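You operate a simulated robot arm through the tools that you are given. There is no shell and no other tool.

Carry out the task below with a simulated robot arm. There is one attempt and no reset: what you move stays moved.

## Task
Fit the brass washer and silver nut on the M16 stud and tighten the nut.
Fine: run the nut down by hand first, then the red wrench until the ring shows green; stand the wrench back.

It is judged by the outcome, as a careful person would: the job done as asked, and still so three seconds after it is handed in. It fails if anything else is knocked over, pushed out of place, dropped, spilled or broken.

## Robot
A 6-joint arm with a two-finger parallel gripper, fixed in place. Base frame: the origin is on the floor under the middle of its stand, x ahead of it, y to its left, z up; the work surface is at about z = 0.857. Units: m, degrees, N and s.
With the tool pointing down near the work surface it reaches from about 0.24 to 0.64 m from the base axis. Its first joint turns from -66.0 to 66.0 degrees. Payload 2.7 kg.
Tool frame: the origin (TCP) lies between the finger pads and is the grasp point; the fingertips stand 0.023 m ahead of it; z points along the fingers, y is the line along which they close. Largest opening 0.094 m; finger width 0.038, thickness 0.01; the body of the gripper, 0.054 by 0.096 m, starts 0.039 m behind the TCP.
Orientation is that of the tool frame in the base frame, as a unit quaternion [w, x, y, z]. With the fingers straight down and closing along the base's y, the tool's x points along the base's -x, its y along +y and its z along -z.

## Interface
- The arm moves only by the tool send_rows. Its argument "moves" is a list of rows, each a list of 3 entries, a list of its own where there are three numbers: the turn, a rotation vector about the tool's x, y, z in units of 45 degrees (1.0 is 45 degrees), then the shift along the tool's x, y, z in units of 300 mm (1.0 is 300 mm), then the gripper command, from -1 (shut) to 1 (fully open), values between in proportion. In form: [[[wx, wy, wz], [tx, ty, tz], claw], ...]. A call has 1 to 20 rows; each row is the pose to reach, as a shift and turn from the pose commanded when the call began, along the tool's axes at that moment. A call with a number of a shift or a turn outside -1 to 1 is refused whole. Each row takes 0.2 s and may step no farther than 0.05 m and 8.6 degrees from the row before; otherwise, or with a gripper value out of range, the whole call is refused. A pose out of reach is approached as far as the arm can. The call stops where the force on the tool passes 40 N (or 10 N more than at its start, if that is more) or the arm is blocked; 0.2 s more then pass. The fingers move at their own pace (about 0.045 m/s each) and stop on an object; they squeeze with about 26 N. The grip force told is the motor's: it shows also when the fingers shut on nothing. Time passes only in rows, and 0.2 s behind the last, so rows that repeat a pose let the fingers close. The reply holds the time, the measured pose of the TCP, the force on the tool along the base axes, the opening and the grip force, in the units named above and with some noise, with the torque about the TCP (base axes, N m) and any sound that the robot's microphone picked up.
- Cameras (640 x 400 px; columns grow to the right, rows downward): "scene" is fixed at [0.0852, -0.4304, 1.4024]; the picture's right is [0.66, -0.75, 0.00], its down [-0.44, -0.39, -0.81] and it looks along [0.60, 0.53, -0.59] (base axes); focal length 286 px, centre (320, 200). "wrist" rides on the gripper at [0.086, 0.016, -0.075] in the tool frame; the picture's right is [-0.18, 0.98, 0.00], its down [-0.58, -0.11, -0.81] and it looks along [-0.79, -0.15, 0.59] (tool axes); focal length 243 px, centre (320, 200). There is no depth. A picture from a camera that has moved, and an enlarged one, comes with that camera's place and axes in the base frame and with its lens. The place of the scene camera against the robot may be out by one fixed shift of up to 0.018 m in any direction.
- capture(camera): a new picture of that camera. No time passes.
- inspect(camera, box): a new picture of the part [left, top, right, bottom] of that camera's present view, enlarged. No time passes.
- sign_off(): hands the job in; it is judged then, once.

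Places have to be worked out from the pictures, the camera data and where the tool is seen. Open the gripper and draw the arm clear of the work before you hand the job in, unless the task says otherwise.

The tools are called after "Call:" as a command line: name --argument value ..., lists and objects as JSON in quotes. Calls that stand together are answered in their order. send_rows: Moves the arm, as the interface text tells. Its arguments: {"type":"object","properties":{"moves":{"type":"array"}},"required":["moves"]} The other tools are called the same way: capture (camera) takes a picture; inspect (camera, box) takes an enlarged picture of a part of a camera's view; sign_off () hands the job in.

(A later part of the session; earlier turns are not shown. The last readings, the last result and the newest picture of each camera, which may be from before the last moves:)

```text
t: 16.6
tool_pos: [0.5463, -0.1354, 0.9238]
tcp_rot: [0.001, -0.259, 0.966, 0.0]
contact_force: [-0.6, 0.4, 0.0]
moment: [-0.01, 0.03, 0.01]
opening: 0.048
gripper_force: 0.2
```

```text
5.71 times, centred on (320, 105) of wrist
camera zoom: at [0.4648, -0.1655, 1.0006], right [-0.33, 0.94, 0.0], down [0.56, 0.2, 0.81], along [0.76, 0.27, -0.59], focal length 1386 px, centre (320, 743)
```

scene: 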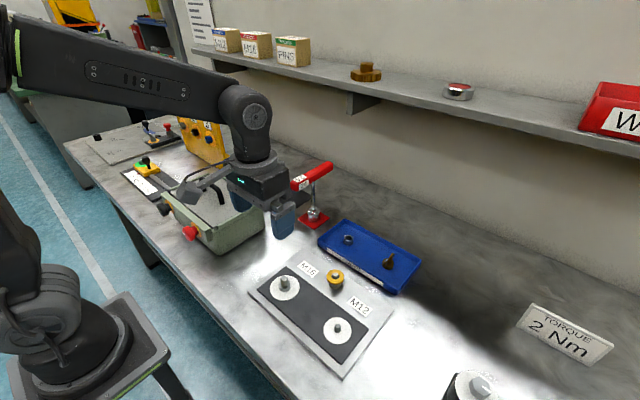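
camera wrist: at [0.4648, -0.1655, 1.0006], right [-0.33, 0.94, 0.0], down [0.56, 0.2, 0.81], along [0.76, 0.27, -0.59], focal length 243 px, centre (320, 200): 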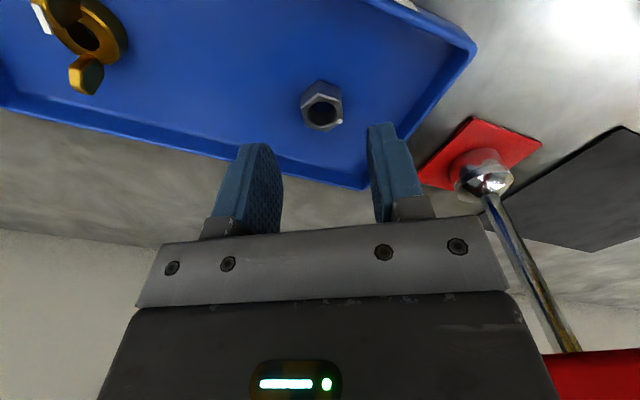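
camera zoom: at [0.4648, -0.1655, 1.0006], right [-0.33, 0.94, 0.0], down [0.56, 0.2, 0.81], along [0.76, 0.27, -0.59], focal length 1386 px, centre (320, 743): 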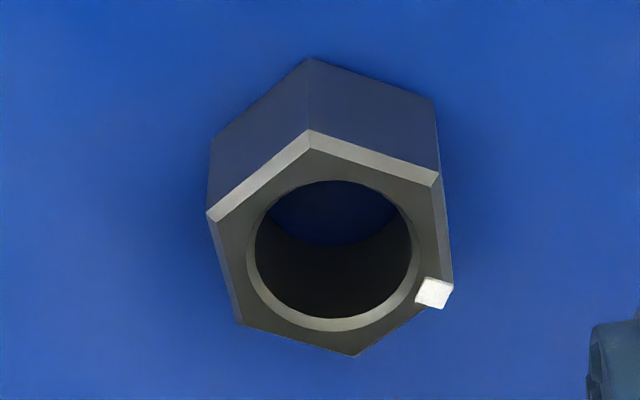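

The nut centre is at tool (-1.1, +1.3) mm with the flats parallel to the pads within about 1°. I'll shift to centre it, descend 42.5 mm (fingertips about 2.5 mm above the tray floor), then close.

Call:
send_rows --moves '[[[0, 0, 0], [-0.0037, 0.0043, 0.05], 0.02], [[0, 0, 0], [-0.0037, 0.0043, 0.1], 0.02], [[0, 0, 0], [-0.0037, 0.0043, 0.13], 0.02], [[0, 0, 0], [-0.0037, 0.0043, 0.1417], 0.02], [[0, 0, 0], [-0.0037, 0.0043, 0.1417], 0.02]]'

Call:
inspect --camera "wrist" --box '[250, 130, 390, 240]'

```text
t: 17.8
tool_pos: [0.5477, -0.1317, 0.882]
tcp_rot: [0.001, -0.258, 0.966, 0.001]
contact_force: [0.2, 0.4, 0.1]
moment: [-0.03, -0.02, -0.02]
opening: 0.0482
gripper_force: 0.1
```

```text
3.64 times, centred on (320, 185) of wrist
camera zoom: at [0.4654, -0.1618, 0.9579], right [-0.33, 0.94, 0.0], down [0.56, 0.2, 0.81], along [0.76, 0.27, -0.59], focal length 882 px, centre (320, 254)
```

zoom: 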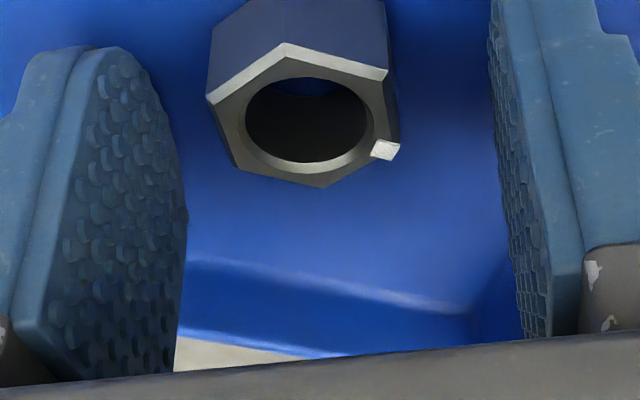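

The nut reads about 1.6 mm to the left of the tool axis, so I'll correct that and then close on the flats.

Call:
send_rows --moves '[[[0, 0, 0], [0.0033, -0.0053, 0], 0.02], [[0, 0, 0], [0.0033, -0.0053, 0], 0.02], [[0, 0, 0], [0.0033, -0.0053, 0], -0.3], [[0, 0, 0], [0.0033, -0.0053, 0], -1], [[0, 0, 0], [0.0033, -0.0053, 0], -1], [[0, 0, 0], [0.0033, -0.0053, 0], -1], [[0, 0, 0], [0.0033, -0.0053, 0], -1]]'

Call:
inspect --camera "wrist" --box '[250, 130, 390, 240]'

```text
t: 19.4
tool_pos: [0.5465, -0.1341, 0.882]
tcp_rot: [0.001, -0.259, 0.966, 0.001]
contact_force: [-0.1, -0.2, -0.3]
moment: [0.0, -0.01, -0.01]
opening: 0.0232
gripper_force: 26.3
```

```text
3.64 times, centred on (320, 185) of wrist
camera zoom: at [0.4647, -0.164, 0.9576], right [-0.33, 0.94, 0.0], down [0.56, 0.2, 0.81], along [0.76, 0.27, -0.59], focal length 882 px, centre (320, 254)
```

zoom: 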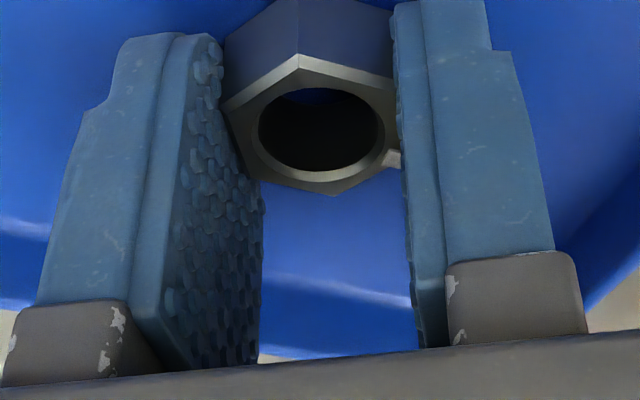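

The nut is gripped on its flats (opening 23 mm, 26 N). I'll lift it out of the tray and carry it to a hover above the stud.

Call:
send_rows --moves '[[[0, 0, 0], [0, 0, -0.04], -1], [[0, 0, 0], [0, 0, -0.12], -1], [[0, 0, 0], [0, 0, -0.2167], -1], [[0, 0, 0], [0.08, 0.054, -0.2167], -1], [[0, 0, 0], [0.19, 0.128, -0.2167], -1], [[0, 0, 0], [0.3, 0.202, -0.2167], -1], [[0, 0, 0], [0.41, 0.276, -0.2167], -1], [[0, 0, 0], [0.51, 0.343, -0.2167], -1], [[0, 0, 0], [0.57, 0.384, -0.2167], -1], [[0, 0, 0], [0.599, 0.4032, -0.2167], -1], [[0, 0, 0], [0.599, 0.4032, -0.2167], -1]]'

Call:
capture --camera "wrist"

Call:
inspect --camera "wrist" --box '[270, 80, 370, 200]'

Call:
inspect --camera "scene" --box '[252, 240, 332, 300]'

```text
t: 21.8
tool_pos: [0.33, -0.1203, 0.9475]
tcp_rot: [0.001, -0.259, 0.966, 0.0]
contact_force: [0.0, 0.5, -0.8]
moment: [-0.03, -0.02, 0.02]
opening: 0.0234
gripper_force: 25.9
```

```text
taken
camera wrist: at [0.248, -0.1502, 1.0229], right [-0.33, 0.94, 0.0], down [0.56, 0.2, 0.81], along [0.76, 0.27, -0.59], focal length 243 px, centre (320, 200)
```

wrist: 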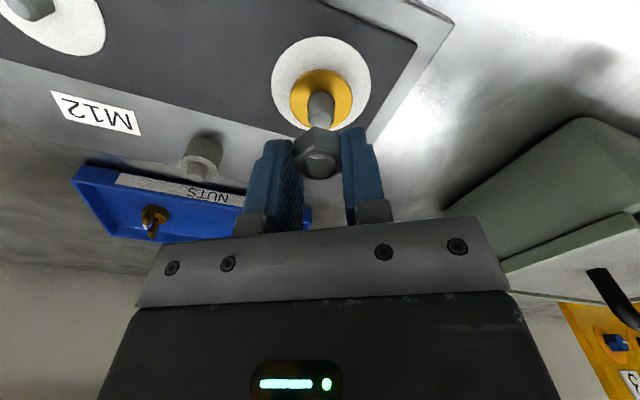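

```text
3.33 times, centred on (320, 140) of wrist
camera zoom: at [0.248, -0.1502, 1.0229], right [-0.33, 0.94, 0.0], down [0.56, 0.2, 0.81], along [0.76, 0.27, -0.59], focal length 809 px, centre (320, 400)
```

zoom: 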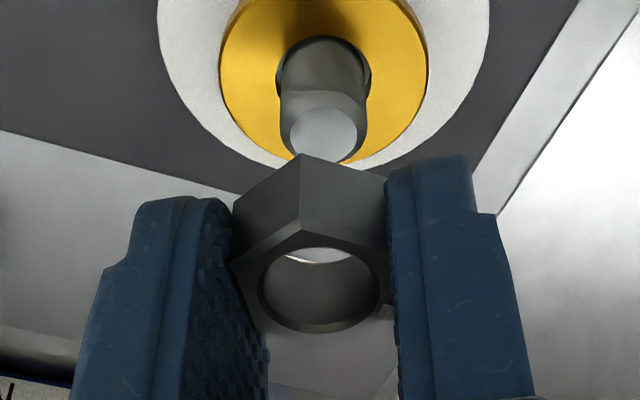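

```text
6.67 times, centred on (292, 270) of scene
camera zoom: at [0.0851, -0.4304, 1.4024], right [0.66, -0.75, 0.0], down [-0.44, -0.39, -0.81], along [0.6, 0.53, -0.59], focal length 1904 px, centre (507, -267)
```

zoom: 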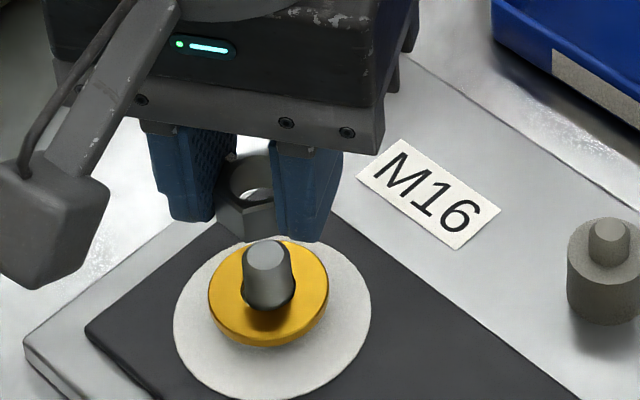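

The nut is level in the grip. I'll zoom the scene view to cross-check nut-versus-stud alignment.

Call:
inspect --camera "scene" --box '[272, 252, 304, 288]'

Call:
inspect --camera "wrist" --box '[290, 110, 350, 190]'

```text
11.11 times, centred on (288, 270) of scene
camera zoom: at [0.0851, -0.4304, 1.4024], right [0.66, -0.75, 0.0], down [-0.44, -0.39, -0.81], along [0.6, 0.53, -0.59], focal length 3173 px, centre (676, -578)
```

zoom: 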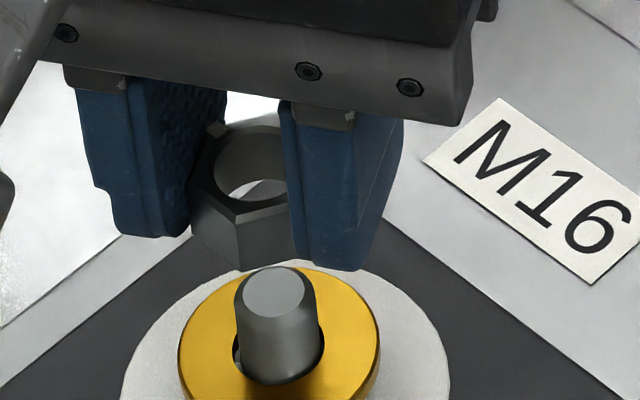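

```text
5.00 times, centred on (320, 150) of wrist
camera zoom: at [0.248, -0.1502, 1.0229], right [-0.33, 0.94, 0.0], down [0.56, 0.2, 0.81], along [0.76, 0.27, -0.59], focal length 1213 px, centre (320, 450)
```

zoom: 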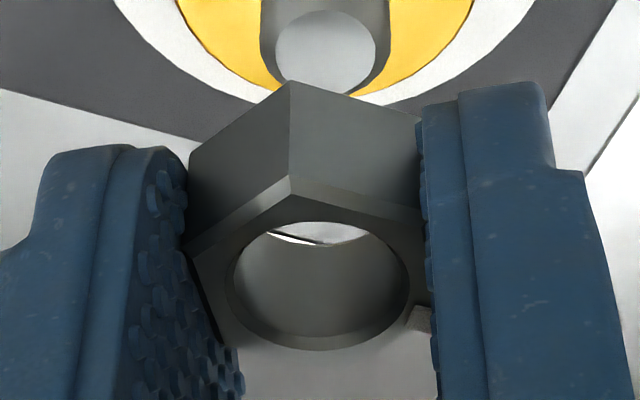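

The two cross-checks agree to within about 2 mm at this height. I'll lower so the nut is just above the stud top and re-measure.

Call:
send_rows --moves '[[[0, 0, 0], [0, 0.0023, 0.03], -1], [[0, 0, 0], [0, 0.0023, 0.06], -1], [[0, 0, 0], [0, 0.0023, 0.066], -1], [[0, 0, 0], [0, 0.0023, 0.066], -1]]'

Call:
inspect --camera "wrist" --box '[285, 125, 355, 195]'

Call:
inspect --camera "scene" --box '[272, 254, 304, 290]'

```text
t: 22.8
tool_pos: [0.3307, -0.1208, 0.9276]
tcp_rot: [0.001, -0.259, 0.966, 0.0]
contact_force: [-0.2, -1.1, -0.1]
moment: [-0.02, 0.0, 0.0]
opening: 0.0235
gripper_force: 26.1
```

```text
5.71 times, centred on (320, 160) of wrist
camera zoom: at [0.2487, -0.1501, 1.0035], right [-0.33, 0.94, 0.0], down [0.56, 0.2, 0.81], along [0.76, 0.27, -0.59], focal length 1386 px, centre (320, 429)
```

zoom: 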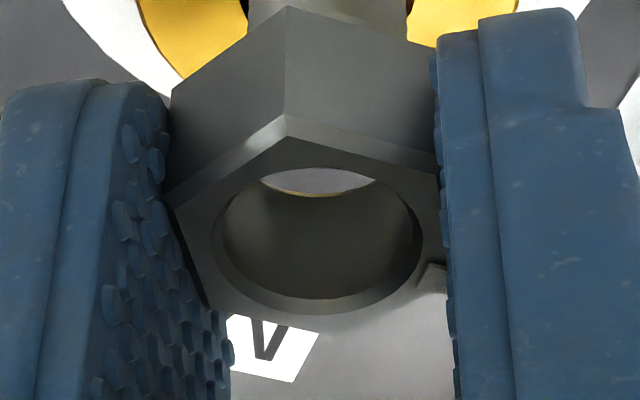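

```text
11.11 times, centred on (288, 272) of scene
camera zoom: at [0.0852, -0.4304, 1.4024], right [0.66, -0.75, 0.0], down [-0.44, -0.39, -0.81], along [0.6, 0.53, -0.59], focal length 3173 px, centre (676, -600)
```

zoom: 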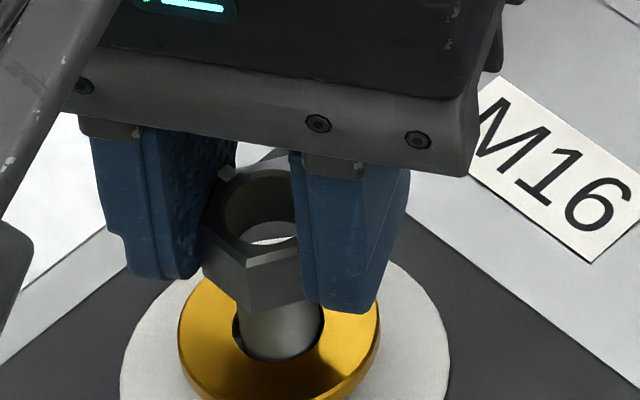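

The two camera directions are nearly parallel at this yaw, so x is poorly determined. Rotating the gripper clockwise makes the wrist view perpendicular to the scene view, so I'll turn to +30° at this height and re-measure.

Call:
send_rows --moves '[[[0, 0, 0.1667], [0, 0, -0.01], -1], [[0, 0, 0.3333], [0, 0, -0.01], -1], [[0, 0, 0.5], [0, 0, -0.01], -1], [[0, 0, 0.6667], [0, 0, -0.01], -1], [[0, 0, 0.8333], [0, 0, -0.01], -1], [[0, 0, 1.0], [0, 0, -0.01], -1]]'

Call:
send_rows --moves '[[[0, 0, 0.1667], [0, 0, 0], -1], [[0, 0, 0.3333], [0, 0, 0], -1], [[0, 0, 0.3333], [0, 0, 0.01], -1], [[0, 0, 0.3333], [0, 0, 0.01], -1]]'

Call:
capture --camera "wrist"

Call:
inspect --camera "wrist" --box '[285, 125, 355, 195]'

Call:
inspect --camera "scene" --box '[272, 254, 304, 290]'

```text
t: 24.2
tool_pos: [0.3316, -0.1193, 0.9304]
tcp_rot: [0.001, 0.132, 0.991, 0.001]
contact_force: [-0.6, -0.1, -1.1]
moment: [-0.01, -0.01, 0.02]
opening: 0.0233
gripper_force: 26.0
```

```text
t: 25.2
tool_pos: [0.3307, -0.1188, 0.928]
tcp_rot: [0.0, 0.259, 0.966, 0.001]
contact_force: [-0.8, 0.1, 0.1]
moment: [0.03, -0.03, 0.02]
opening: 0.0233
gripper_force: 25.6
```

```text
taken
camera wrist: at [0.2649, -0.063, 1.0034], right [0.65, 0.76, 0.0], down [0.45, -0.39, 0.81], along [0.61, -0.53, -0.59], focal length 243 px, centre (320, 200)
```

wrist: 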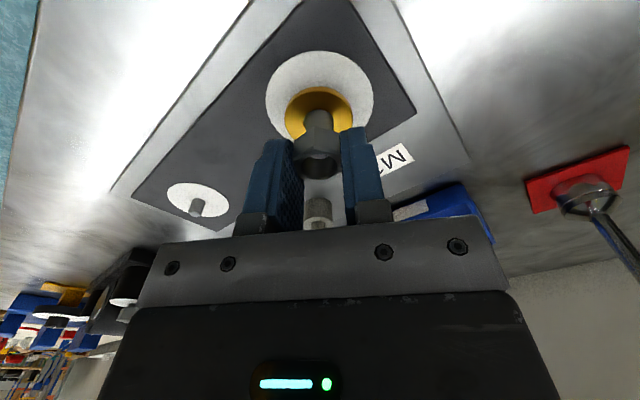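

```text
5.71 times, centred on (320, 160) of wrist
camera zoom: at [0.2649, -0.063, 1.0034], right [0.65, 0.76, 0.0], down [0.45, -0.39, 0.81], along [0.61, -0.53, -0.59], focal length 1386 px, centre (320, 429)
```

zoom: 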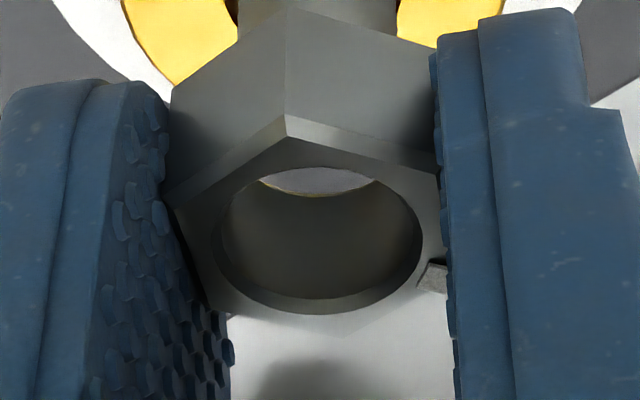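

```text
11.11 times, centred on (288, 272) of scene
camera zoom: at [0.0852, -0.4304, 1.4024], right [0.66, -0.75, 0.0], down [-0.44, -0.39, -0.81], along [0.6, 0.53, -0.59], focal length 3173 px, centre (676, -600)
```

zoom: 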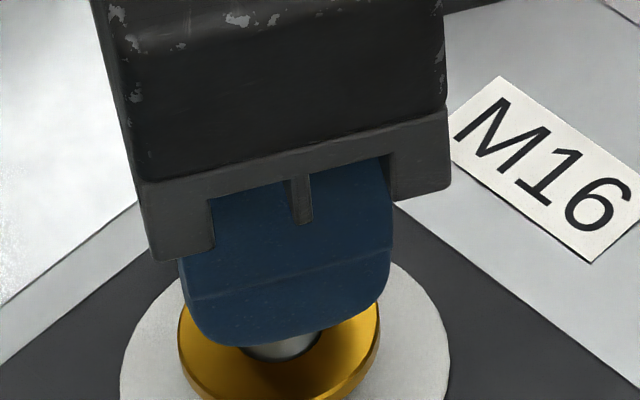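

In the wrist view perpendicular to the scene direction, the stud and nut columns match within 0.1 mm. Combining poses puts the stud at about (0.3313, -0.1200) and the nut within about 0.5 mm of it. I'll lower slowly by 5 mm and watch the force.

Call:
send_rows --moves '[[[0, 0, 0], [0, 0, 0.0033], -1], [[0, 0, 0], [0, 0, 0.0067], -1], [[0, 0, 0], [0, 0, 0.01], -1], [[0, 0, 0], [0, 0, 0.0133], -1], [[0, 0, 0], [0, 0, 0.0167], -1]]'

Call:
inspect --camera "wrist" --box '[285, 125, 355, 195]'

```text
t: 26.4
tool_pos: [0.3311, -0.121, 0.9223]
tcp_rot: [0.001, 0.259, 0.966, 0.001]
contact_force: [0.1, -0.6, -0.1]
moment: [-0.01, -0.02, 0.0]
opening: 0.0232
gripper_force: 26.4
```

```text
5.71 times, centred on (320, 160) of wrist
camera zoom: at [0.2656, -0.063, 0.9976], right [0.65, 0.76, 0.0], down [0.45, -0.39, 0.81], along [0.61, -0.52, -0.59], focal length 1386 px, centre (320, 429)
```

zoom: 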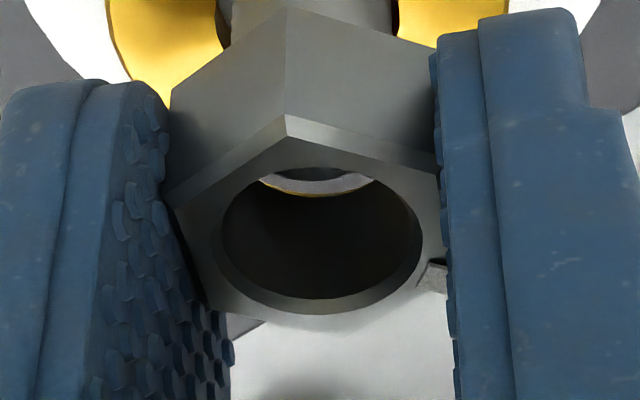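

Still no contact force; the stud reads about 0.5 mm off towards base -x. I'll nudge that way and continue down slowly.

Call:
send_rows --moves '[[[0, 0, 0], [0.0017, -0.001, 0.0033], -1], [[0, 0, 0], [0.0017, -0.001, 0.0067], -1], [[0, 0, 0], [0.0017, -0.001, 0.01], -1], [[0, 0, 0], [0.0017, -0.001, 0.0133], -1]]'

Call:
inspect --camera "wrist" --box '[285, 125, 355, 195]'

Call:
inspect --camera "scene" --box '[272, 254, 304, 290]'

```text
t: 27.4
tool_pos: [0.3299, -0.1197, 0.9189]
tcp_rot: [0.001, 0.259, 0.966, 0.001]
contact_force: [0.4, 0.1, -0.7]
moment: [0.0, 0.0, 0.01]
opening: 0.0232
gripper_force: 26.2
```

```text
5.71 times, centred on (320, 160) of wrist
camera zoom: at [0.2646, -0.0623, 0.9942], right [0.65, 0.76, 0.0], down [0.45, -0.39, 0.81], along [0.61, -0.52, -0.59], focal length 1386 px, centre (320, 429)
```

zoom: 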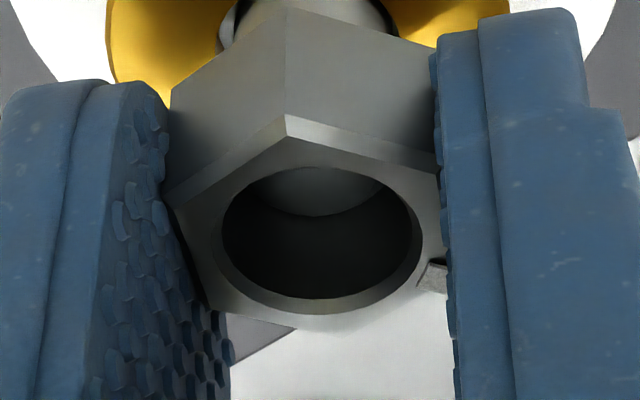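

```text
11.11 times, centred on (288, 272) of scene
camera zoom: at [0.0852, -0.4304, 1.4024], right [0.66, -0.75, 0.0], down [-0.44, -0.39, -0.81], along [0.6, 0.53, -0.59], focal length 3173 px, centre (676, -600)
```

zoom: 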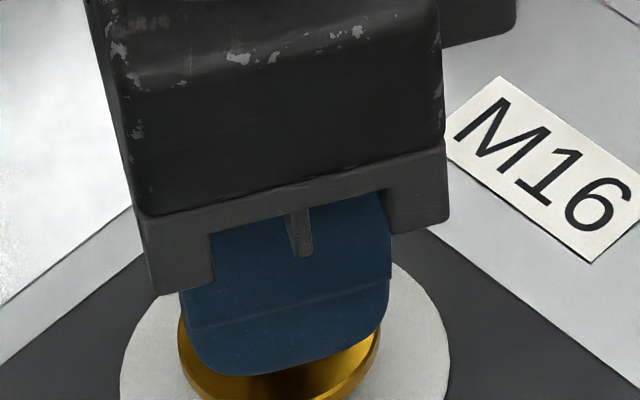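

The stud's top face is now visible inside the nut's bore with no force. I'll continue down gently until it touches the thread.

Call:
send_rows --moves '[[[0, 0, 0], [0, 0, 0.0033], -1], [[0, 0, 0], [0, 0, 0.0067], -1], [[0, 0, 0], [0, 0, 0.01], -1]]'

Call:
inspect --camera "wrist" --box '[285, 125, 355, 195]'

```text
t: 28.2
tool_pos: [0.33, -0.1198, 0.916]
tcp_rot: [0.001, 0.259, 0.966, 0.001]
contact_force: [-0.5, -1.3, 0.0]
moment: [0.01, -0.06, 0.01]
opening: 0.0234
gripper_force: 26.3
```

```text
5.71 times, centred on (320, 160) of wrist
camera zoom: at [0.2645, -0.0627, 0.9914], right [0.65, 0.76, 0.0], down [0.45, -0.39, 0.81], along [0.61, -0.52, -0.59], focal length 1386 px, centre (320, 429)
```

zoom: 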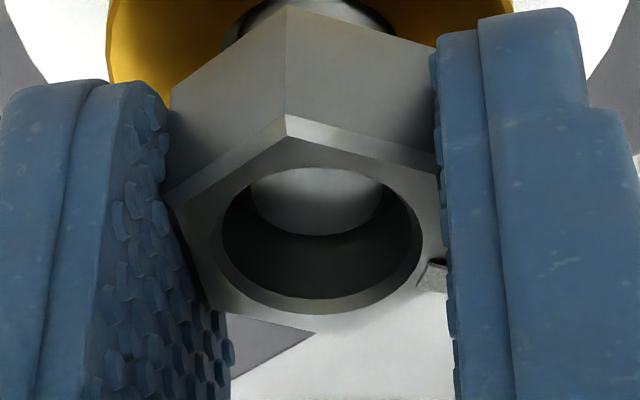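

No force yet and the stud is moving further into the bore, so I'll keep lowering in small steps.

Call:
send_rows --moves '[[[0, 0, 0], [0, 0, 0.0033], -1], [[0, 0, 0], [0, 0, 0.0067], -1], [[0, 0, 0], [0, 0, 0.01], -1]]'

Call:
inspect --camera "wrist" --box '[285, 125, 355, 195]'

```text
t: 29.0
tool_pos: [0.3306, -0.1206, 0.9136]
tcp_rot: [0.003, 0.258, 0.966, 0.0]
contact_force: [2.8, -14.0, 13.5]
moment: [-0.32, 0.03, -0.01]
opening: 0.0232
gripper_force: 25.5
```

```text
5.71 times, centred on (320, 160) of wrist
camera zoom: at [0.265, -0.0634, 0.9888], right [0.65, 0.76, 0.0], down [0.44, -0.38, 0.81], along [0.62, -0.53, -0.59], focal length 1386 px, centre (320, 429)
```

zoom: 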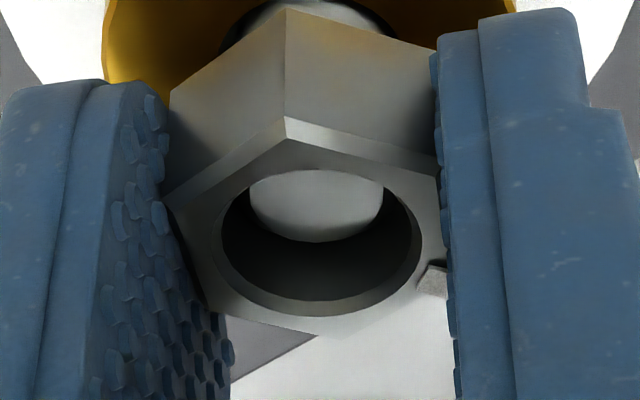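

Contact: 13.5 N up with 14 N sideways towards -y, so the nut sits slightly to +y of the stud. I'll back off 1 mm, shift about 0.7 mm to -y, and re-read.

Call:
send_rows --moves '[[[0, 0, 0], [0, 0, -0.0033], -1], [[0, 0, 0], [-0.0012, -0.002, -0.0033], -1], [[0, 0, 0], [-0.0012, -0.002, -0.0033], -1]]'

```text
t: 29.8
tool_pos: [0.3313, -0.1202, 0.914]
tcp_rot: [0.002, 0.259, 0.966, 0.0]
contact_force: [12.6, -10.5, 4.3]
moment: [-0.28, -0.27, -0.04]
opening: 0.0235
gripper_force: 26.1
```

The sideways force is now mostly along tool -x (about 16 N), so I'll shift the tool that way by 0.6 mm.

Call:
send_rows --moves '[[[0, 0, 0], [-0.001, 0, 0], -1], [[0, 0, 0], [-0.002, 0, 0], -1], [[0, 0, 0], [-0.002, 0, 0], -1]]'

```text
t: 30.6
tool_pos: [0.3304, -0.1208, 0.913]
tcp_rot: [0.0, 0.259, 0.966, 0.001]
contact_force: [8.2, -1.3, 10.3]
moment: [-0.07, -0.16, 0.02]
opening: 0.0232
gripper_force: 25.9
```

Lateral force dropped to 8 N. I'll lift 1 mm and shift another 0.3 mm to relieve it.

Call:
send_rows --moves '[[[0, 0, 0], [-0.001, 0.0003, -0.002], -1], [[0, 0, 0], [-0.001, 0.0003, -0.004], -1], [[0, 0, 0], [-0.001, 0.0003, -0.004], -1]]'

Call:
inspect --camera "wrist" --box '[285, 125, 355, 195]'

```text
t: 31.4
tool_pos: [0.3286, -0.1222, 0.9143]
tcp_rot: [-0.002, 0.26, 0.966, 0.001]
contact_force: [0.6, -0.4, -1.2]
moment: [-0.02, -0.01, -0.04]
opening: 0.0234
gripper_force: 25.8
```

```text
5.71 times, centred on (320, 160) of wrist
camera zoom: at [0.2639, -0.0638, 0.9901], right [0.65, 0.76, 0.0], down [0.45, -0.39, 0.8], along [0.61, -0.52, -0.6], focal length 1386 px, centre (320, 429)
```

zoom: 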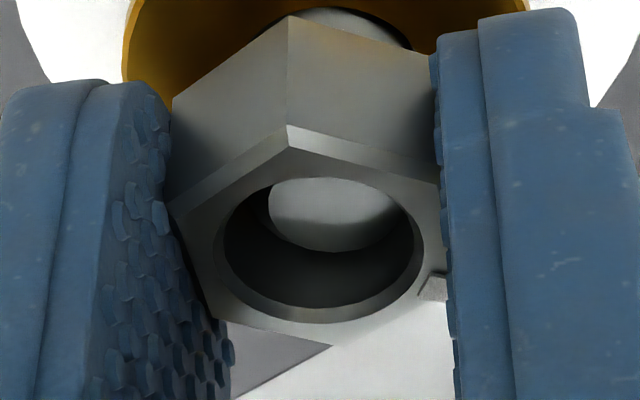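

Force is back to zero, but the stud now shows about 1.1 mm to the right of the bore centre. I'll shift the tool +1.1 mm in its y and look again.

Call:
send_rows --moves '[[[0, 0, 0], [0, 0.002, 0], -1], [[0, 0, 0], [0, 0.0037, 0], -1], [[0, 0, 0], [0, 0.0037, 0], -1]]'

Call:
inspect --camera "wrist" --box '[285, 125, 355, 195]'

```text
t: 32.2
tool_pos: [0.3309, -0.1197, 0.9148]
tcp_rot: [0.0, 0.259, 0.966, 0.001]
contact_force: [-0.6, 0.0, 0.4]
moment: [0.07, 0.02, 0.02]
opening: 0.0233
gripper_force: 26.1
```

```text
5.71 times, centred on (320, 160) of wrist
camera zoom: at [0.2656, -0.0631, 0.9905], right [0.65, 0.76, 0.0], down [0.45, -0.39, 0.81], along [0.61, -0.52, -0.59], focal length 1386 px, centre (320, 429)
```

zoom: 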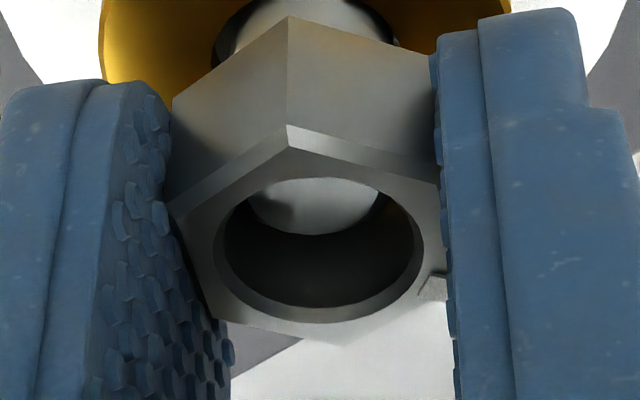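

Now the stud shows about 0.7 mm to the left, as the arm overshot slightly. I'll make a smaller correction back and check again.

Call:
send_rows --moves '[[[0, 0, 0], [0.001, -0.001, 0], -1], [[0, 0, 0], [0.002, -0.0017, 0], -1], [[0, 0, 0], [0.002, -0.0017, 0], -1], [[0, 0, 0], [0.002, -0.0017, 0], -1]]'

Call:
inspect --camera "wrist" --box '[285, 125, 355, 195]'

```text
t: 33.2
tool_pos: [0.3302, -0.12, 0.9147]
tcp_rot: [0.0, 0.258, 0.966, 0.0]
contact_force: [-0.2, -0.3, -0.3]
moment: [0.01, 0.01, -0.03]
opening: 0.0233
gripper_force: 25.6
```

```text
5.71 times, centred on (320, 160) of wrist
camera zoom: at [0.2648, -0.0636, 0.9905], right [0.65, 0.76, 0.0], down [0.45, -0.39, 0.81], along [0.61, -0.52, -0.59], focal length 1386 px, centre (320, 429)
```

zoom: 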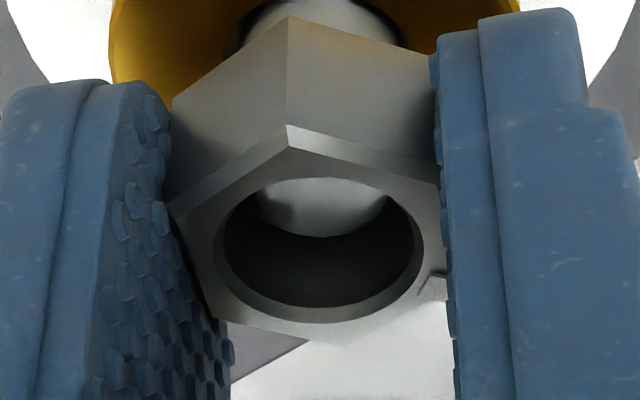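

The bore and stud are now centred in the view with zero force. I'll lower 1.5 mm to touch the thread.

Call:
send_rows --moves '[[[0, 0, 0], [0, 0, 0.0017], -1], [[0, 0, 0], [0, 0, 0.0033], -1], [[0, 0, 0], [0, 0, 0.005], -1]]'

```text
t: 34.0
tool_pos: [0.3313, -0.1202, 0.9144]
tcp_rot: [0.0, 0.259, 0.966, 0.001]
contact_force: [-0.1, 0.2, -1.1]
moment: [0.02, 0.01, -0.04]
opening: 0.023
gripper_force: 26.0
```

Still free, so I'll go down another 1.5 mm.

Call:
send_rows --moves '[[[0, 0, 0], [0, 0, 0.0017], -1], [[0, 0, 0], [0, 0, 0.0033], -1], [[0, 0, 0], [0, 0, 0.005], -1]]'

Call:
inspect --camera "wrist" --box '[285, 125, 355, 195]'

```text
t: 34.8
tool_pos: [0.3305, -0.1217, 0.913]
tcp_rot: [0.0, 0.259, 0.966, 0.001]
contact_force: [0.1, 0.7, -0.4]
moment: [0.05, -0.02, -0.01]
opening: 0.0233
gripper_force: 26.0
```

```text
5.71 times, centred on (320, 160) of wrist
camera zoom: at [0.265, -0.0635, 0.9877], right [0.65, 0.76, 0.0], down [0.45, -0.39, 0.81], along [0.61, -0.52, -0.59], focal length 1386 px, centre (320, 429)
```

zoom: 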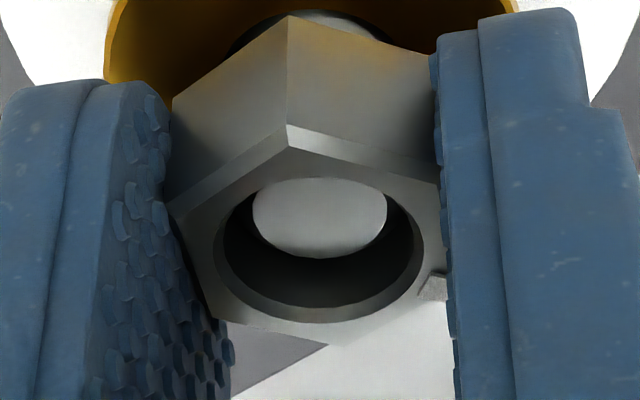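

Centred and force-free at TCP z≈0.913. Continuing down another 1.5 mm.

Call:
send_rows --moves '[[[0, 0, 0], [0, 0, 0.0017], -1], [[0, 0, 0], [0, 0, 0.0033], -1], [[0, 0, 0], [0, 0, 0.005], -1]]'

```text
t: 35.6
tool_pos: [0.3316, -0.1197, 0.9102]
tcp_rot: [0.0, 0.259, 0.966, 0.0]
contact_force: [-0.7, 0.5, 0.6]
moment: [-0.01, 0.0, 0.01]
opening: 0.0231
gripper_force: 25.9
```

Still no contact; another 1.5 mm.

Call:
send_rows --moves '[[[0, 0, 0], [0, 0, 0.0017], -1], [[0, 0, 0], [0, 0, 0.0033], -1], [[0, 0, 0], [0, 0, 0.005], -1]]'

Call:
inspect --camera "wrist" --box '[285, 125, 355, 195]'

Call:
inspect --camera "scene" --box '[262, 254, 322, 300]'

```text
t: 36.4
tool_pos: [0.3302, -0.1206, 0.9084]
tcp_rot: [0.0, 0.258, 0.966, 0.002]
contact_force: [0.2, -0.1, 0.1]
moment: [0.0, -0.01, 0.01]
opening: 0.0233
gripper_force: 25.8
```

```text
5.71 times, centred on (320, 160) of wrist
camera zoom: at [0.2648, -0.0635, 0.9847], right [0.65, 0.76, 0.0], down [0.45, -0.39, 0.81], along [0.61, -0.52, -0.59], focal length 1386 px, centre (320, 429)
```

zoom: 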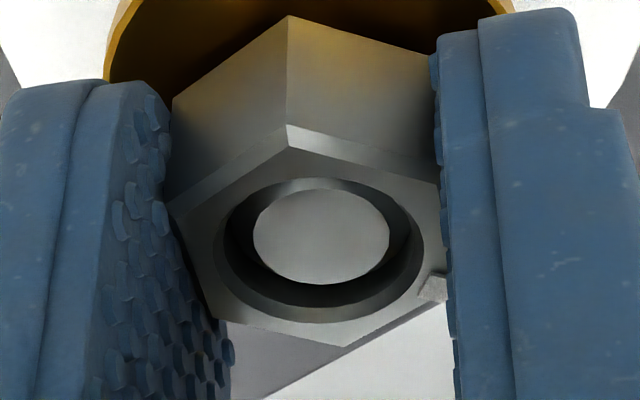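

```text
8.70 times, centred on (292, 277) of scene
camera zoom: at [0.0852, -0.4304, 1.4024], right [0.66, -0.75, 0.0], down [-0.44, -0.39, -0.81], along [0.6, 0.53, -0.59], focal length 2483 px, centre (564, -470)
```

zoom: 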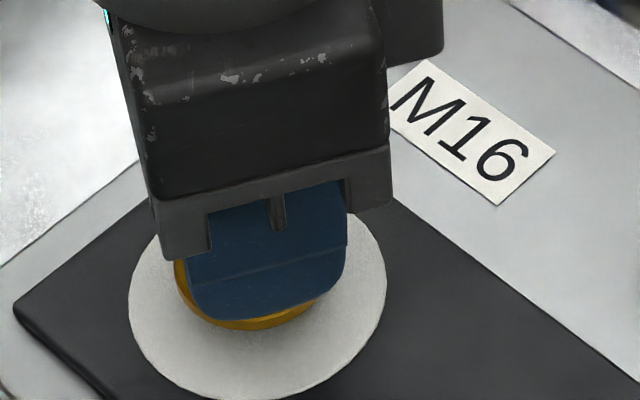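

The stud top is now nearly flush with the nut's top face and there is still no resistance. I'll keep lowering in small steps to find where the thread catches.

Call:
send_rows --moves '[[[0, 0, 0], [0, 0, 0.0017], -1], [[0, 0, 0], [0, 0, 0.0033], -1], [[0, 0, 0], [0, 0, 0.005], -1]]'

```text
t: 37.2
tool_pos: [0.3305, -0.1206, 0.9062]
tcp_rot: [0.001, 0.259, 0.966, 0.001]
contact_force: [0.3, 1.0, -0.6]
moment: [0.01, 0.0, 0.0]
opening: 0.0234
gripper_force: 26.1
```

Still free at TCP z≈0.907. One more small step.

Call:
send_rows --moves '[[[0, 0, 0], [0, 0, 0.0017], -1], [[0, 0, 0], [0, 0, 0.0033], -1], [[0, 0, 0], [0, 0, 0.0033], -1]]'

Call:
inspect --camera "wrist" --box '[285, 125, 355, 195]'

```text
t: 38.0
tool_pos: [0.3312, -0.1193, 0.9061]
tcp_rot: [0.002, 0.259, 0.966, 0.0]
contact_force: [-4.3, 2.5, 16.4]
moment: [0.03, 0.18, 0.0]
opening: 0.0236
gripper_force: 25.8
```

```text
5.71 times, centred on (320, 160) of wrist
camera zoom: at [0.2651, -0.0631, 0.982], right [0.65, 0.76, 0.0], down [0.45, -0.39, 0.81], along [0.61, -0.52, -0.59], focal length 1386 px, centre (320, 429)
```

zoom: 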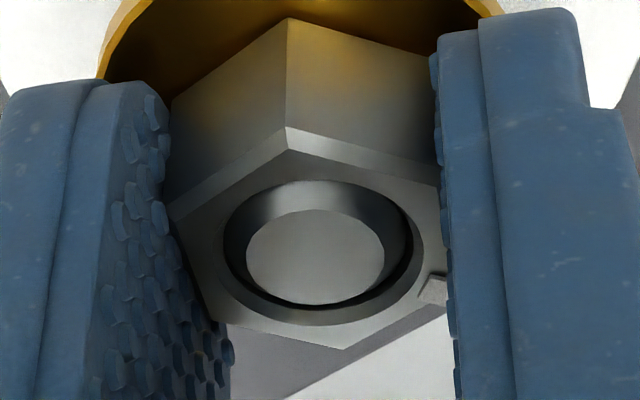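

I have contact at 16 N up with almost no side load, and the stud tip is proud of the nut. I'll turn clockwise 30° with light down pressure and see whether the thread takes.

Call:
send_rows --moves '[[[0, 0, 0.1667], [0, 0, 0], -1], [[0, 0, 0.3333], [0, 0, 0], -1], [[0, 0, 0.5], [0, 0, 0], -1], [[0, 0, 0.6667], [0, 0, 0], -1]]'

Call:
inspect --camera "wrist" --box '[285, 125, 355, 195]'

Call:
inspect --camera "scene" --box '[262, 254, 322, 300]'

```text
t: 39.0
tool_pos: [0.3296, -0.1201, 0.9062]
tcp_rot: [0.0, 0.501, 0.866, 0.001]
contact_force: [2.6, -1.1, 10.4]
moment: [-0.1, -0.03, 0.04]
opening: 0.0231
gripper_force: 25.5
```

```text
5.71 times, centred on (320, 160) of wrist
camera zoom: at [0.3029, -0.0374, 0.9816], right [0.94, 0.33, 0.0], down [0.19, -0.56, 0.81], along [0.27, -0.76, -0.59], focal length 1386 px, centre (320, 429)
```

zoom: 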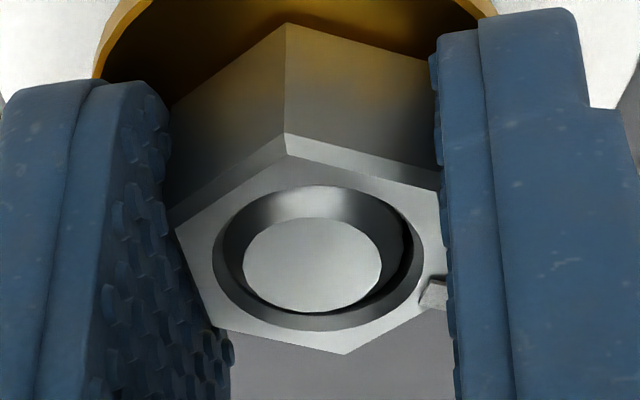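

```text
8.70 times, centred on (292, 277) of scene
camera zoom: at [0.0851, -0.4304, 1.4024], right [0.66, -0.75, 0.0], down [-0.44, -0.39, -0.81], along [0.6, 0.53, -0.59], focal length 2483 px, centre (564, -470)
```

zoom: 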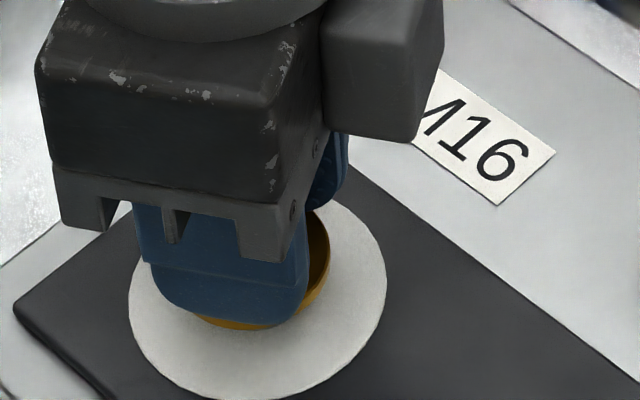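

The nut turned freely with the gripper and the up-force eased, so the thread seems to be taking. I'll open, rotate back, and see where the nut stands.

Call:
send_rows --moves '[[[0, 0, 0], [0, 0, 0], -0.23], [[0, 0, 0], [0, 0, 0], -0.23], [[0, 0, -0.1667], [0.001, -0.0023, 0], -0.23], [[0, 0, -0.3333], [0.001, -0.0023, 0], -0.23], [[0, 0, -0.5], [0.001, -0.0023, 0], -0.23], [[0, 0, -0.6667], [0.001, -0.0023, 0], -0.23]]'

Call:
inspect --camera "wrist" --box '[275, 120, 365, 200]'

Call:
inspect --camera "scene" --box '[262, 254, 322, 300]'

```text
t: 40.4
tool_pos: [0.3305, -0.12, 0.9051]
tcp_rot: [0.001, 0.259, 0.966, 0.0]
contact_force: [-1.8, -1.2, 12.3]
moment: [-0.08, 0.1, -0.07]
opening: 0.0355
gripper_force: 0.0
```

```text
5.00 times, centred on (320, 160) of wrist
camera zoom: at [0.2644, -0.0636, 0.9813], right [0.65, 0.76, 0.0], down [0.45, -0.38, 0.81], along [0.61, -0.52, -0.59], focal length 1213 px, centre (320, 400)
```

zoom: 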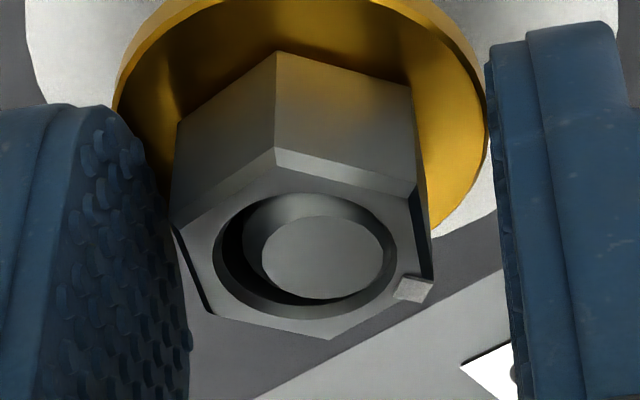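

```text
8.70 times, centred on (292, 277) of scene
camera zoom: at [0.085, -0.4304, 1.4025], right [0.66, -0.75, 0.0], down [-0.44, -0.39, -0.81], along [0.6, 0.53, -0.59], focal length 2483 px, centre (564, -470)
```

zoom: 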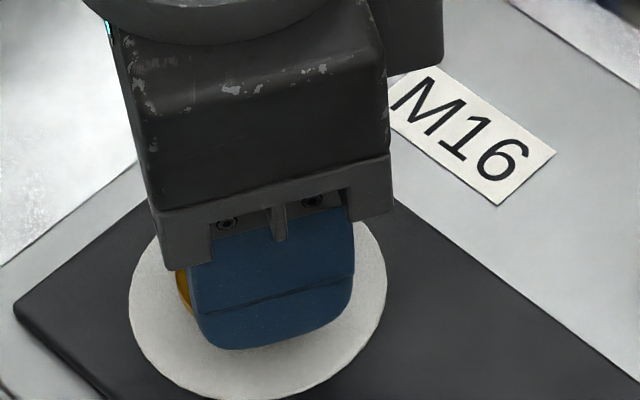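

With the fingers open there is still 12 N up, so the fingertips were resting on the washer and it carried the nut back round. I'll raise the TCP a few mm to free the washer, then inspect how the nut sits.

Call:
send_rows --moves '[[[0, 0, 0], [0, 0, -0.01], -0.23], [[0, 0, 0], [0, 0, -0.01], 0.1], [[0, 0, 0], [0, 0, -0.06], 0.1], [[0, 0, 0], [0, 0, -0.13], 0.1], [[0, 0, 0], [0, 0, -0.2], 0.1], [[0, 0, 0], [0, 0, -0.2], 0.1]]'

Call:
capture --camera "wrist"

Call:
inspect --camera "wrist" --box '[270, 20, 380, 120]'

Call:
inspect --camera "scene" --box '[262, 254, 322, 300]'

```text
t: 41.8
tool_pos: [0.3303, -0.1228, 0.9671]
tcp_rot: [0.0, 0.259, 0.966, 0.002]
contact_force: [-0.5, 0.4, 0.8]
moment: [0.0, -0.01, 0.01]
opening: 0.0517
gripper_force: 0.1
```

```text
taken
camera wrist: at [0.2647, -0.0643, 1.0431], right [0.65, 0.76, 0.0], down [0.45, -0.39, 0.81], along [0.61, -0.52, -0.59], focal length 243 px, centre (320, 200)
```

wrist: 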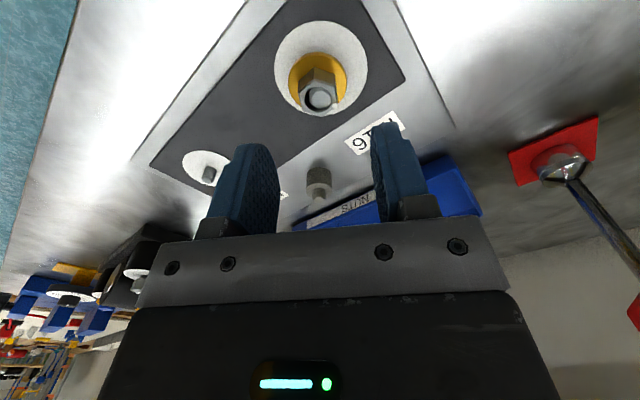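

```text
4.00 times, centred on (325, 70) of wrist
camera zoom: at [0.2647, -0.0643, 1.0431], right [0.65, 0.76, 0.0], down [0.45, -0.39, 0.81], along [0.61, -0.52, -0.59], focal length 970 px, centre (300, 720)
```

zoom: 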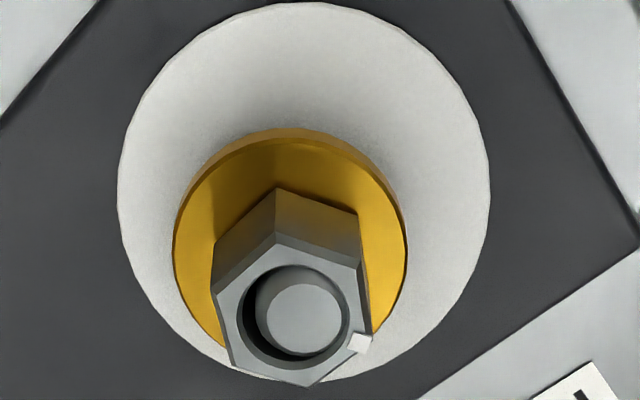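

```text
8.70 times, centred on (292, 277) of scene
camera zoom: at [0.0852, -0.4304, 1.4024], right [0.66, -0.75, 0.0], down [-0.44, -0.39, -0.81], along [0.6, 0.53, -0.59], focal length 2483 px, centre (564, -470)
```

zoom: 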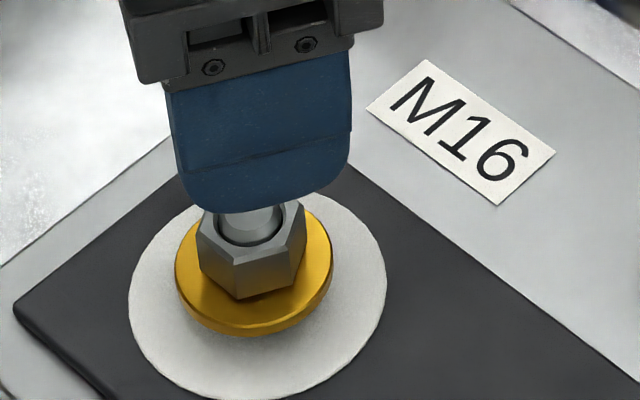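

The nut looks close to the washer with the stud tip just proud. I'll zoom tightly to see whether there is a gap under the nut and how concentric it is.

Call:
inspect --camera "scene" --box '[276, 268, 306, 294]'

Call:
inspect --camera "wrist" --box '[295, 55, 355, 120]'

```text
15.38 times, centred on (291, 281) of scene
camera zoom: at [0.0852, -0.4304, 1.4024], right [0.66, -0.75, 0.0], down [-0.44, -0.39, -0.81], along [0.6, 0.53, -0.59], focal length 4393 px, centre (766, -1046)
```

zoom: 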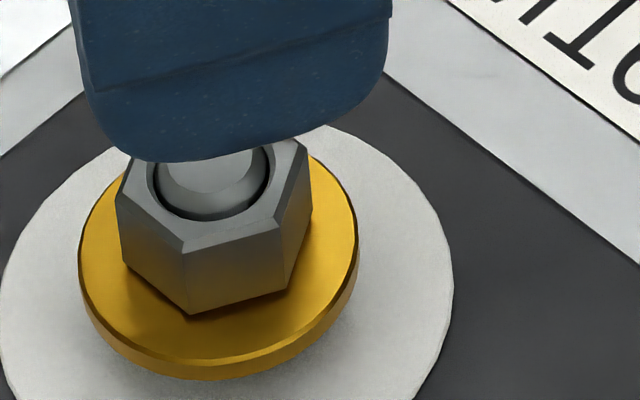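

```text
6.15 times, centred on (325, 88) of wrist
camera zoom: at [0.2647, -0.0643, 1.0431], right [0.65, 0.76, 0.0], down [0.45, -0.39, 0.81], along [0.61, -0.52, -0.59], focal length 1493 px, centre (289, 892)
```

zoom: 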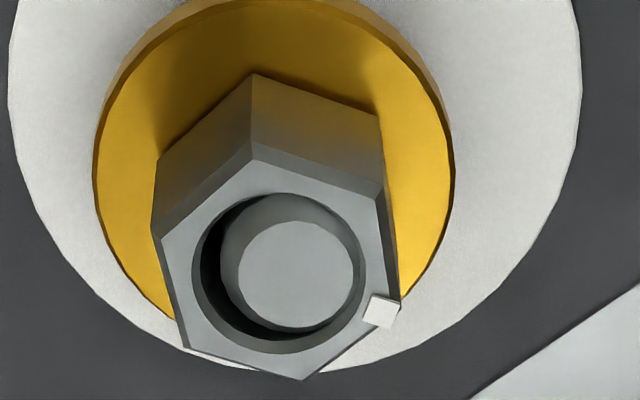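

The bore is clearly wider than the stud, so the nut just slid down onto the washer without engaging: nut top ≈ 0.898, offset about 1.6 mm. I'll regrip it about 3 mm clear of the washer with the tool centred on the stud.

Call:
send_rows --moves '[[[0, 0, 0], [0.0017, 0.0037, 0.06], 0.0], [[0, 0, 0], [0.0017, 0.0037, 0.13], 0.0], [[0, 0, 0], [0.0017, 0.0037, 0.185], 0.0], [[0, 0, 0], [0.0017, 0.0037, 0.1953], 0.0], [[0, 0, 0], [0.0017, 0.0037, 0.1953], -0.3], [[0, 0, 0], [0.0017, 0.0037, 0.1953], -1], [[0, 0, 0], [0.0017, 0.0037, 0.1953], -1], [[0, 0, 0], [0.0017, 0.0037, 0.1953], -1]]'

Call:
inspect --camera "wrist" --box '[285, 125, 355, 195]'

```text
t: 43.6
tool_pos: [0.3307, -0.1185, 0.9079]
tcp_rot: [0.001, 0.259, 0.966, 0.001]
contact_force: [-0.8, -0.3, -0.1]
moment: [0.02, -0.01, 0.02]
opening: 0.0233
gripper_force: 26.2
```

```text
5.71 times, centred on (320, 160) of wrist
camera zoom: at [0.2649, -0.0614, 0.9831], right [0.65, 0.76, 0.0], down [0.45, -0.39, 0.81], along [0.61, -0.52, -0.59], focal length 1386 px, centre (320, 429)
```

zoom: 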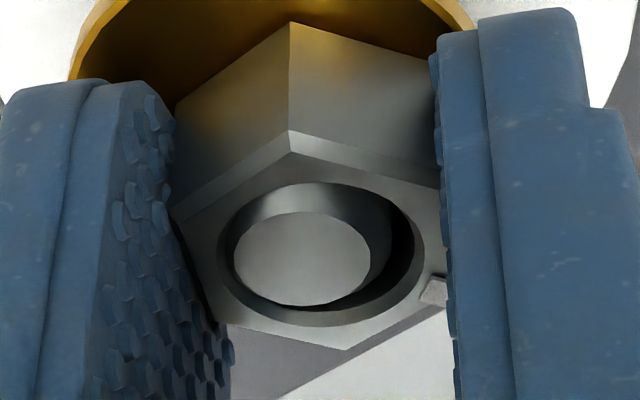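

The grip is good, but the stud sits about 1.8 mm left and 0.9 mm back within the bore. I'll shift the tool to centre the bore on the stud.

Call:
send_rows --moves '[[[0, 0, 0], [0.0015, -0.003, 0], -1], [[0, 0, 0], [0.003, -0.0057, 0], -1], [[0, 0, 0], [0.003, -0.0057, 0], -1], [[0, 0, 0], [0.003, -0.0057, 0], -1]]'

Call:
inspect --camera "wrist" --box '[285, 125, 355, 195]'

```text
t: 44.6
tool_pos: [0.3283, -0.1191, 0.9078]
tcp_rot: [0.001, 0.258, 0.966, 0.001]
contact_force: [0.0, 0.0, 0.6]
moment: [0.01, 0.01, -0.02]
opening: 0.0232
gripper_force: 26.0
```

```text
5.71 times, centred on (320, 160) of wrist
camera zoom: at [0.2629, -0.063, 0.9832], right [0.65, 0.76, 0.0], down [0.45, -0.39, 0.81], along [0.61, -0.52, -0.59], focal length 1386 px, centre (320, 429)
```

zoom: 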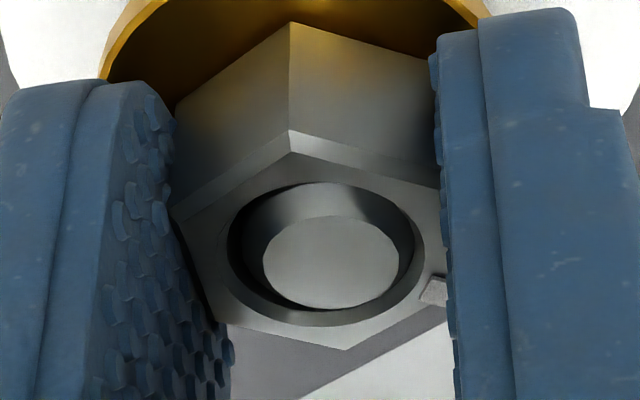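

Now it's slightly past centre (stud about 0.8 mm to the right). A small correction back.

Call:
send_rows --moves '[[[0, 0, 0], [0.001, 0.0023, 0], -1], [[0, 0, 0], [0.001, 0.0023, 0], -1], [[0, 0, 0], [0.001, 0.0023, 0], -1]]'

Call:
inspect --camera "wrist" --box '[285, 125, 355, 195]'

```text
t: 45.4
tool_pos: [0.3283, -0.1193, 0.9079]
tcp_rot: [0.0, 0.258, 0.966, 0.001]
contact_force: [0.1, -0.3, -0.6]
moment: [-0.02, -0.02, -0.05]
opening: 0.0233
gripper_force: 25.7
```

```text
5.71 times, centred on (320, 160) of wrist
camera zoom: at [0.2629, -0.062, 0.9835], right [0.65, 0.76, 0.0], down [0.45, -0.39, 0.81], along [0.61, -0.52, -0.59], focal length 1386 px, centre (320, 429)
```

zoom: 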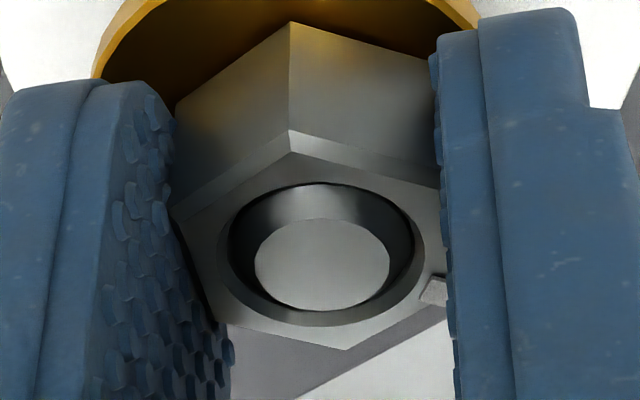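

The stud and bore now look concentric with zero force. I'll turn clockwise 37° here to see whether the thread engages and torque appears.

Call:
send_rows --moves '[[[0, 0, 0.1667], [0, 0, 0], -1], [[0, 0, 0.3333], [0, 0, 0], -1], [[0, 0, 0.5], [0, 0, 0], -1], [[0, 0, 0.6667], [0, 0, 0], -1], [[0, 0, 0.8333], [0, 0, 0], -1]]'

Call:
inspect --camera "wrist" --box '[285, 125, 355, 195]'

```text
t: 46.6
tool_pos: [0.3286, -0.1187, 0.9067]
tcp_rot: [0.002, 0.557, 0.831, 0.001]
contact_force: [0.1, 0.3, -0.4]
moment: [-0.01, -0.03, 0.02]
opening: 0.0233
gripper_force: 25.9
```

```text
5.71 times, centred on (320, 160) of wrist
camera zoom: at [0.3118, -0.0336, 0.983], right [0.98, 0.2, 0.0], down [0.12, -0.58, 0.81], along [0.16, -0.79, -0.59], focal length 1386 px, centre (320, 429)
```

zoom: 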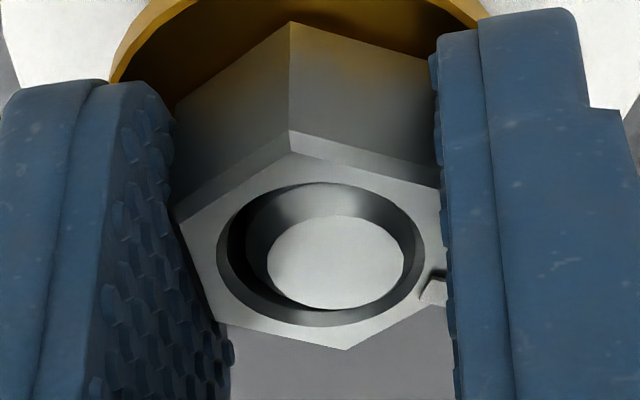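

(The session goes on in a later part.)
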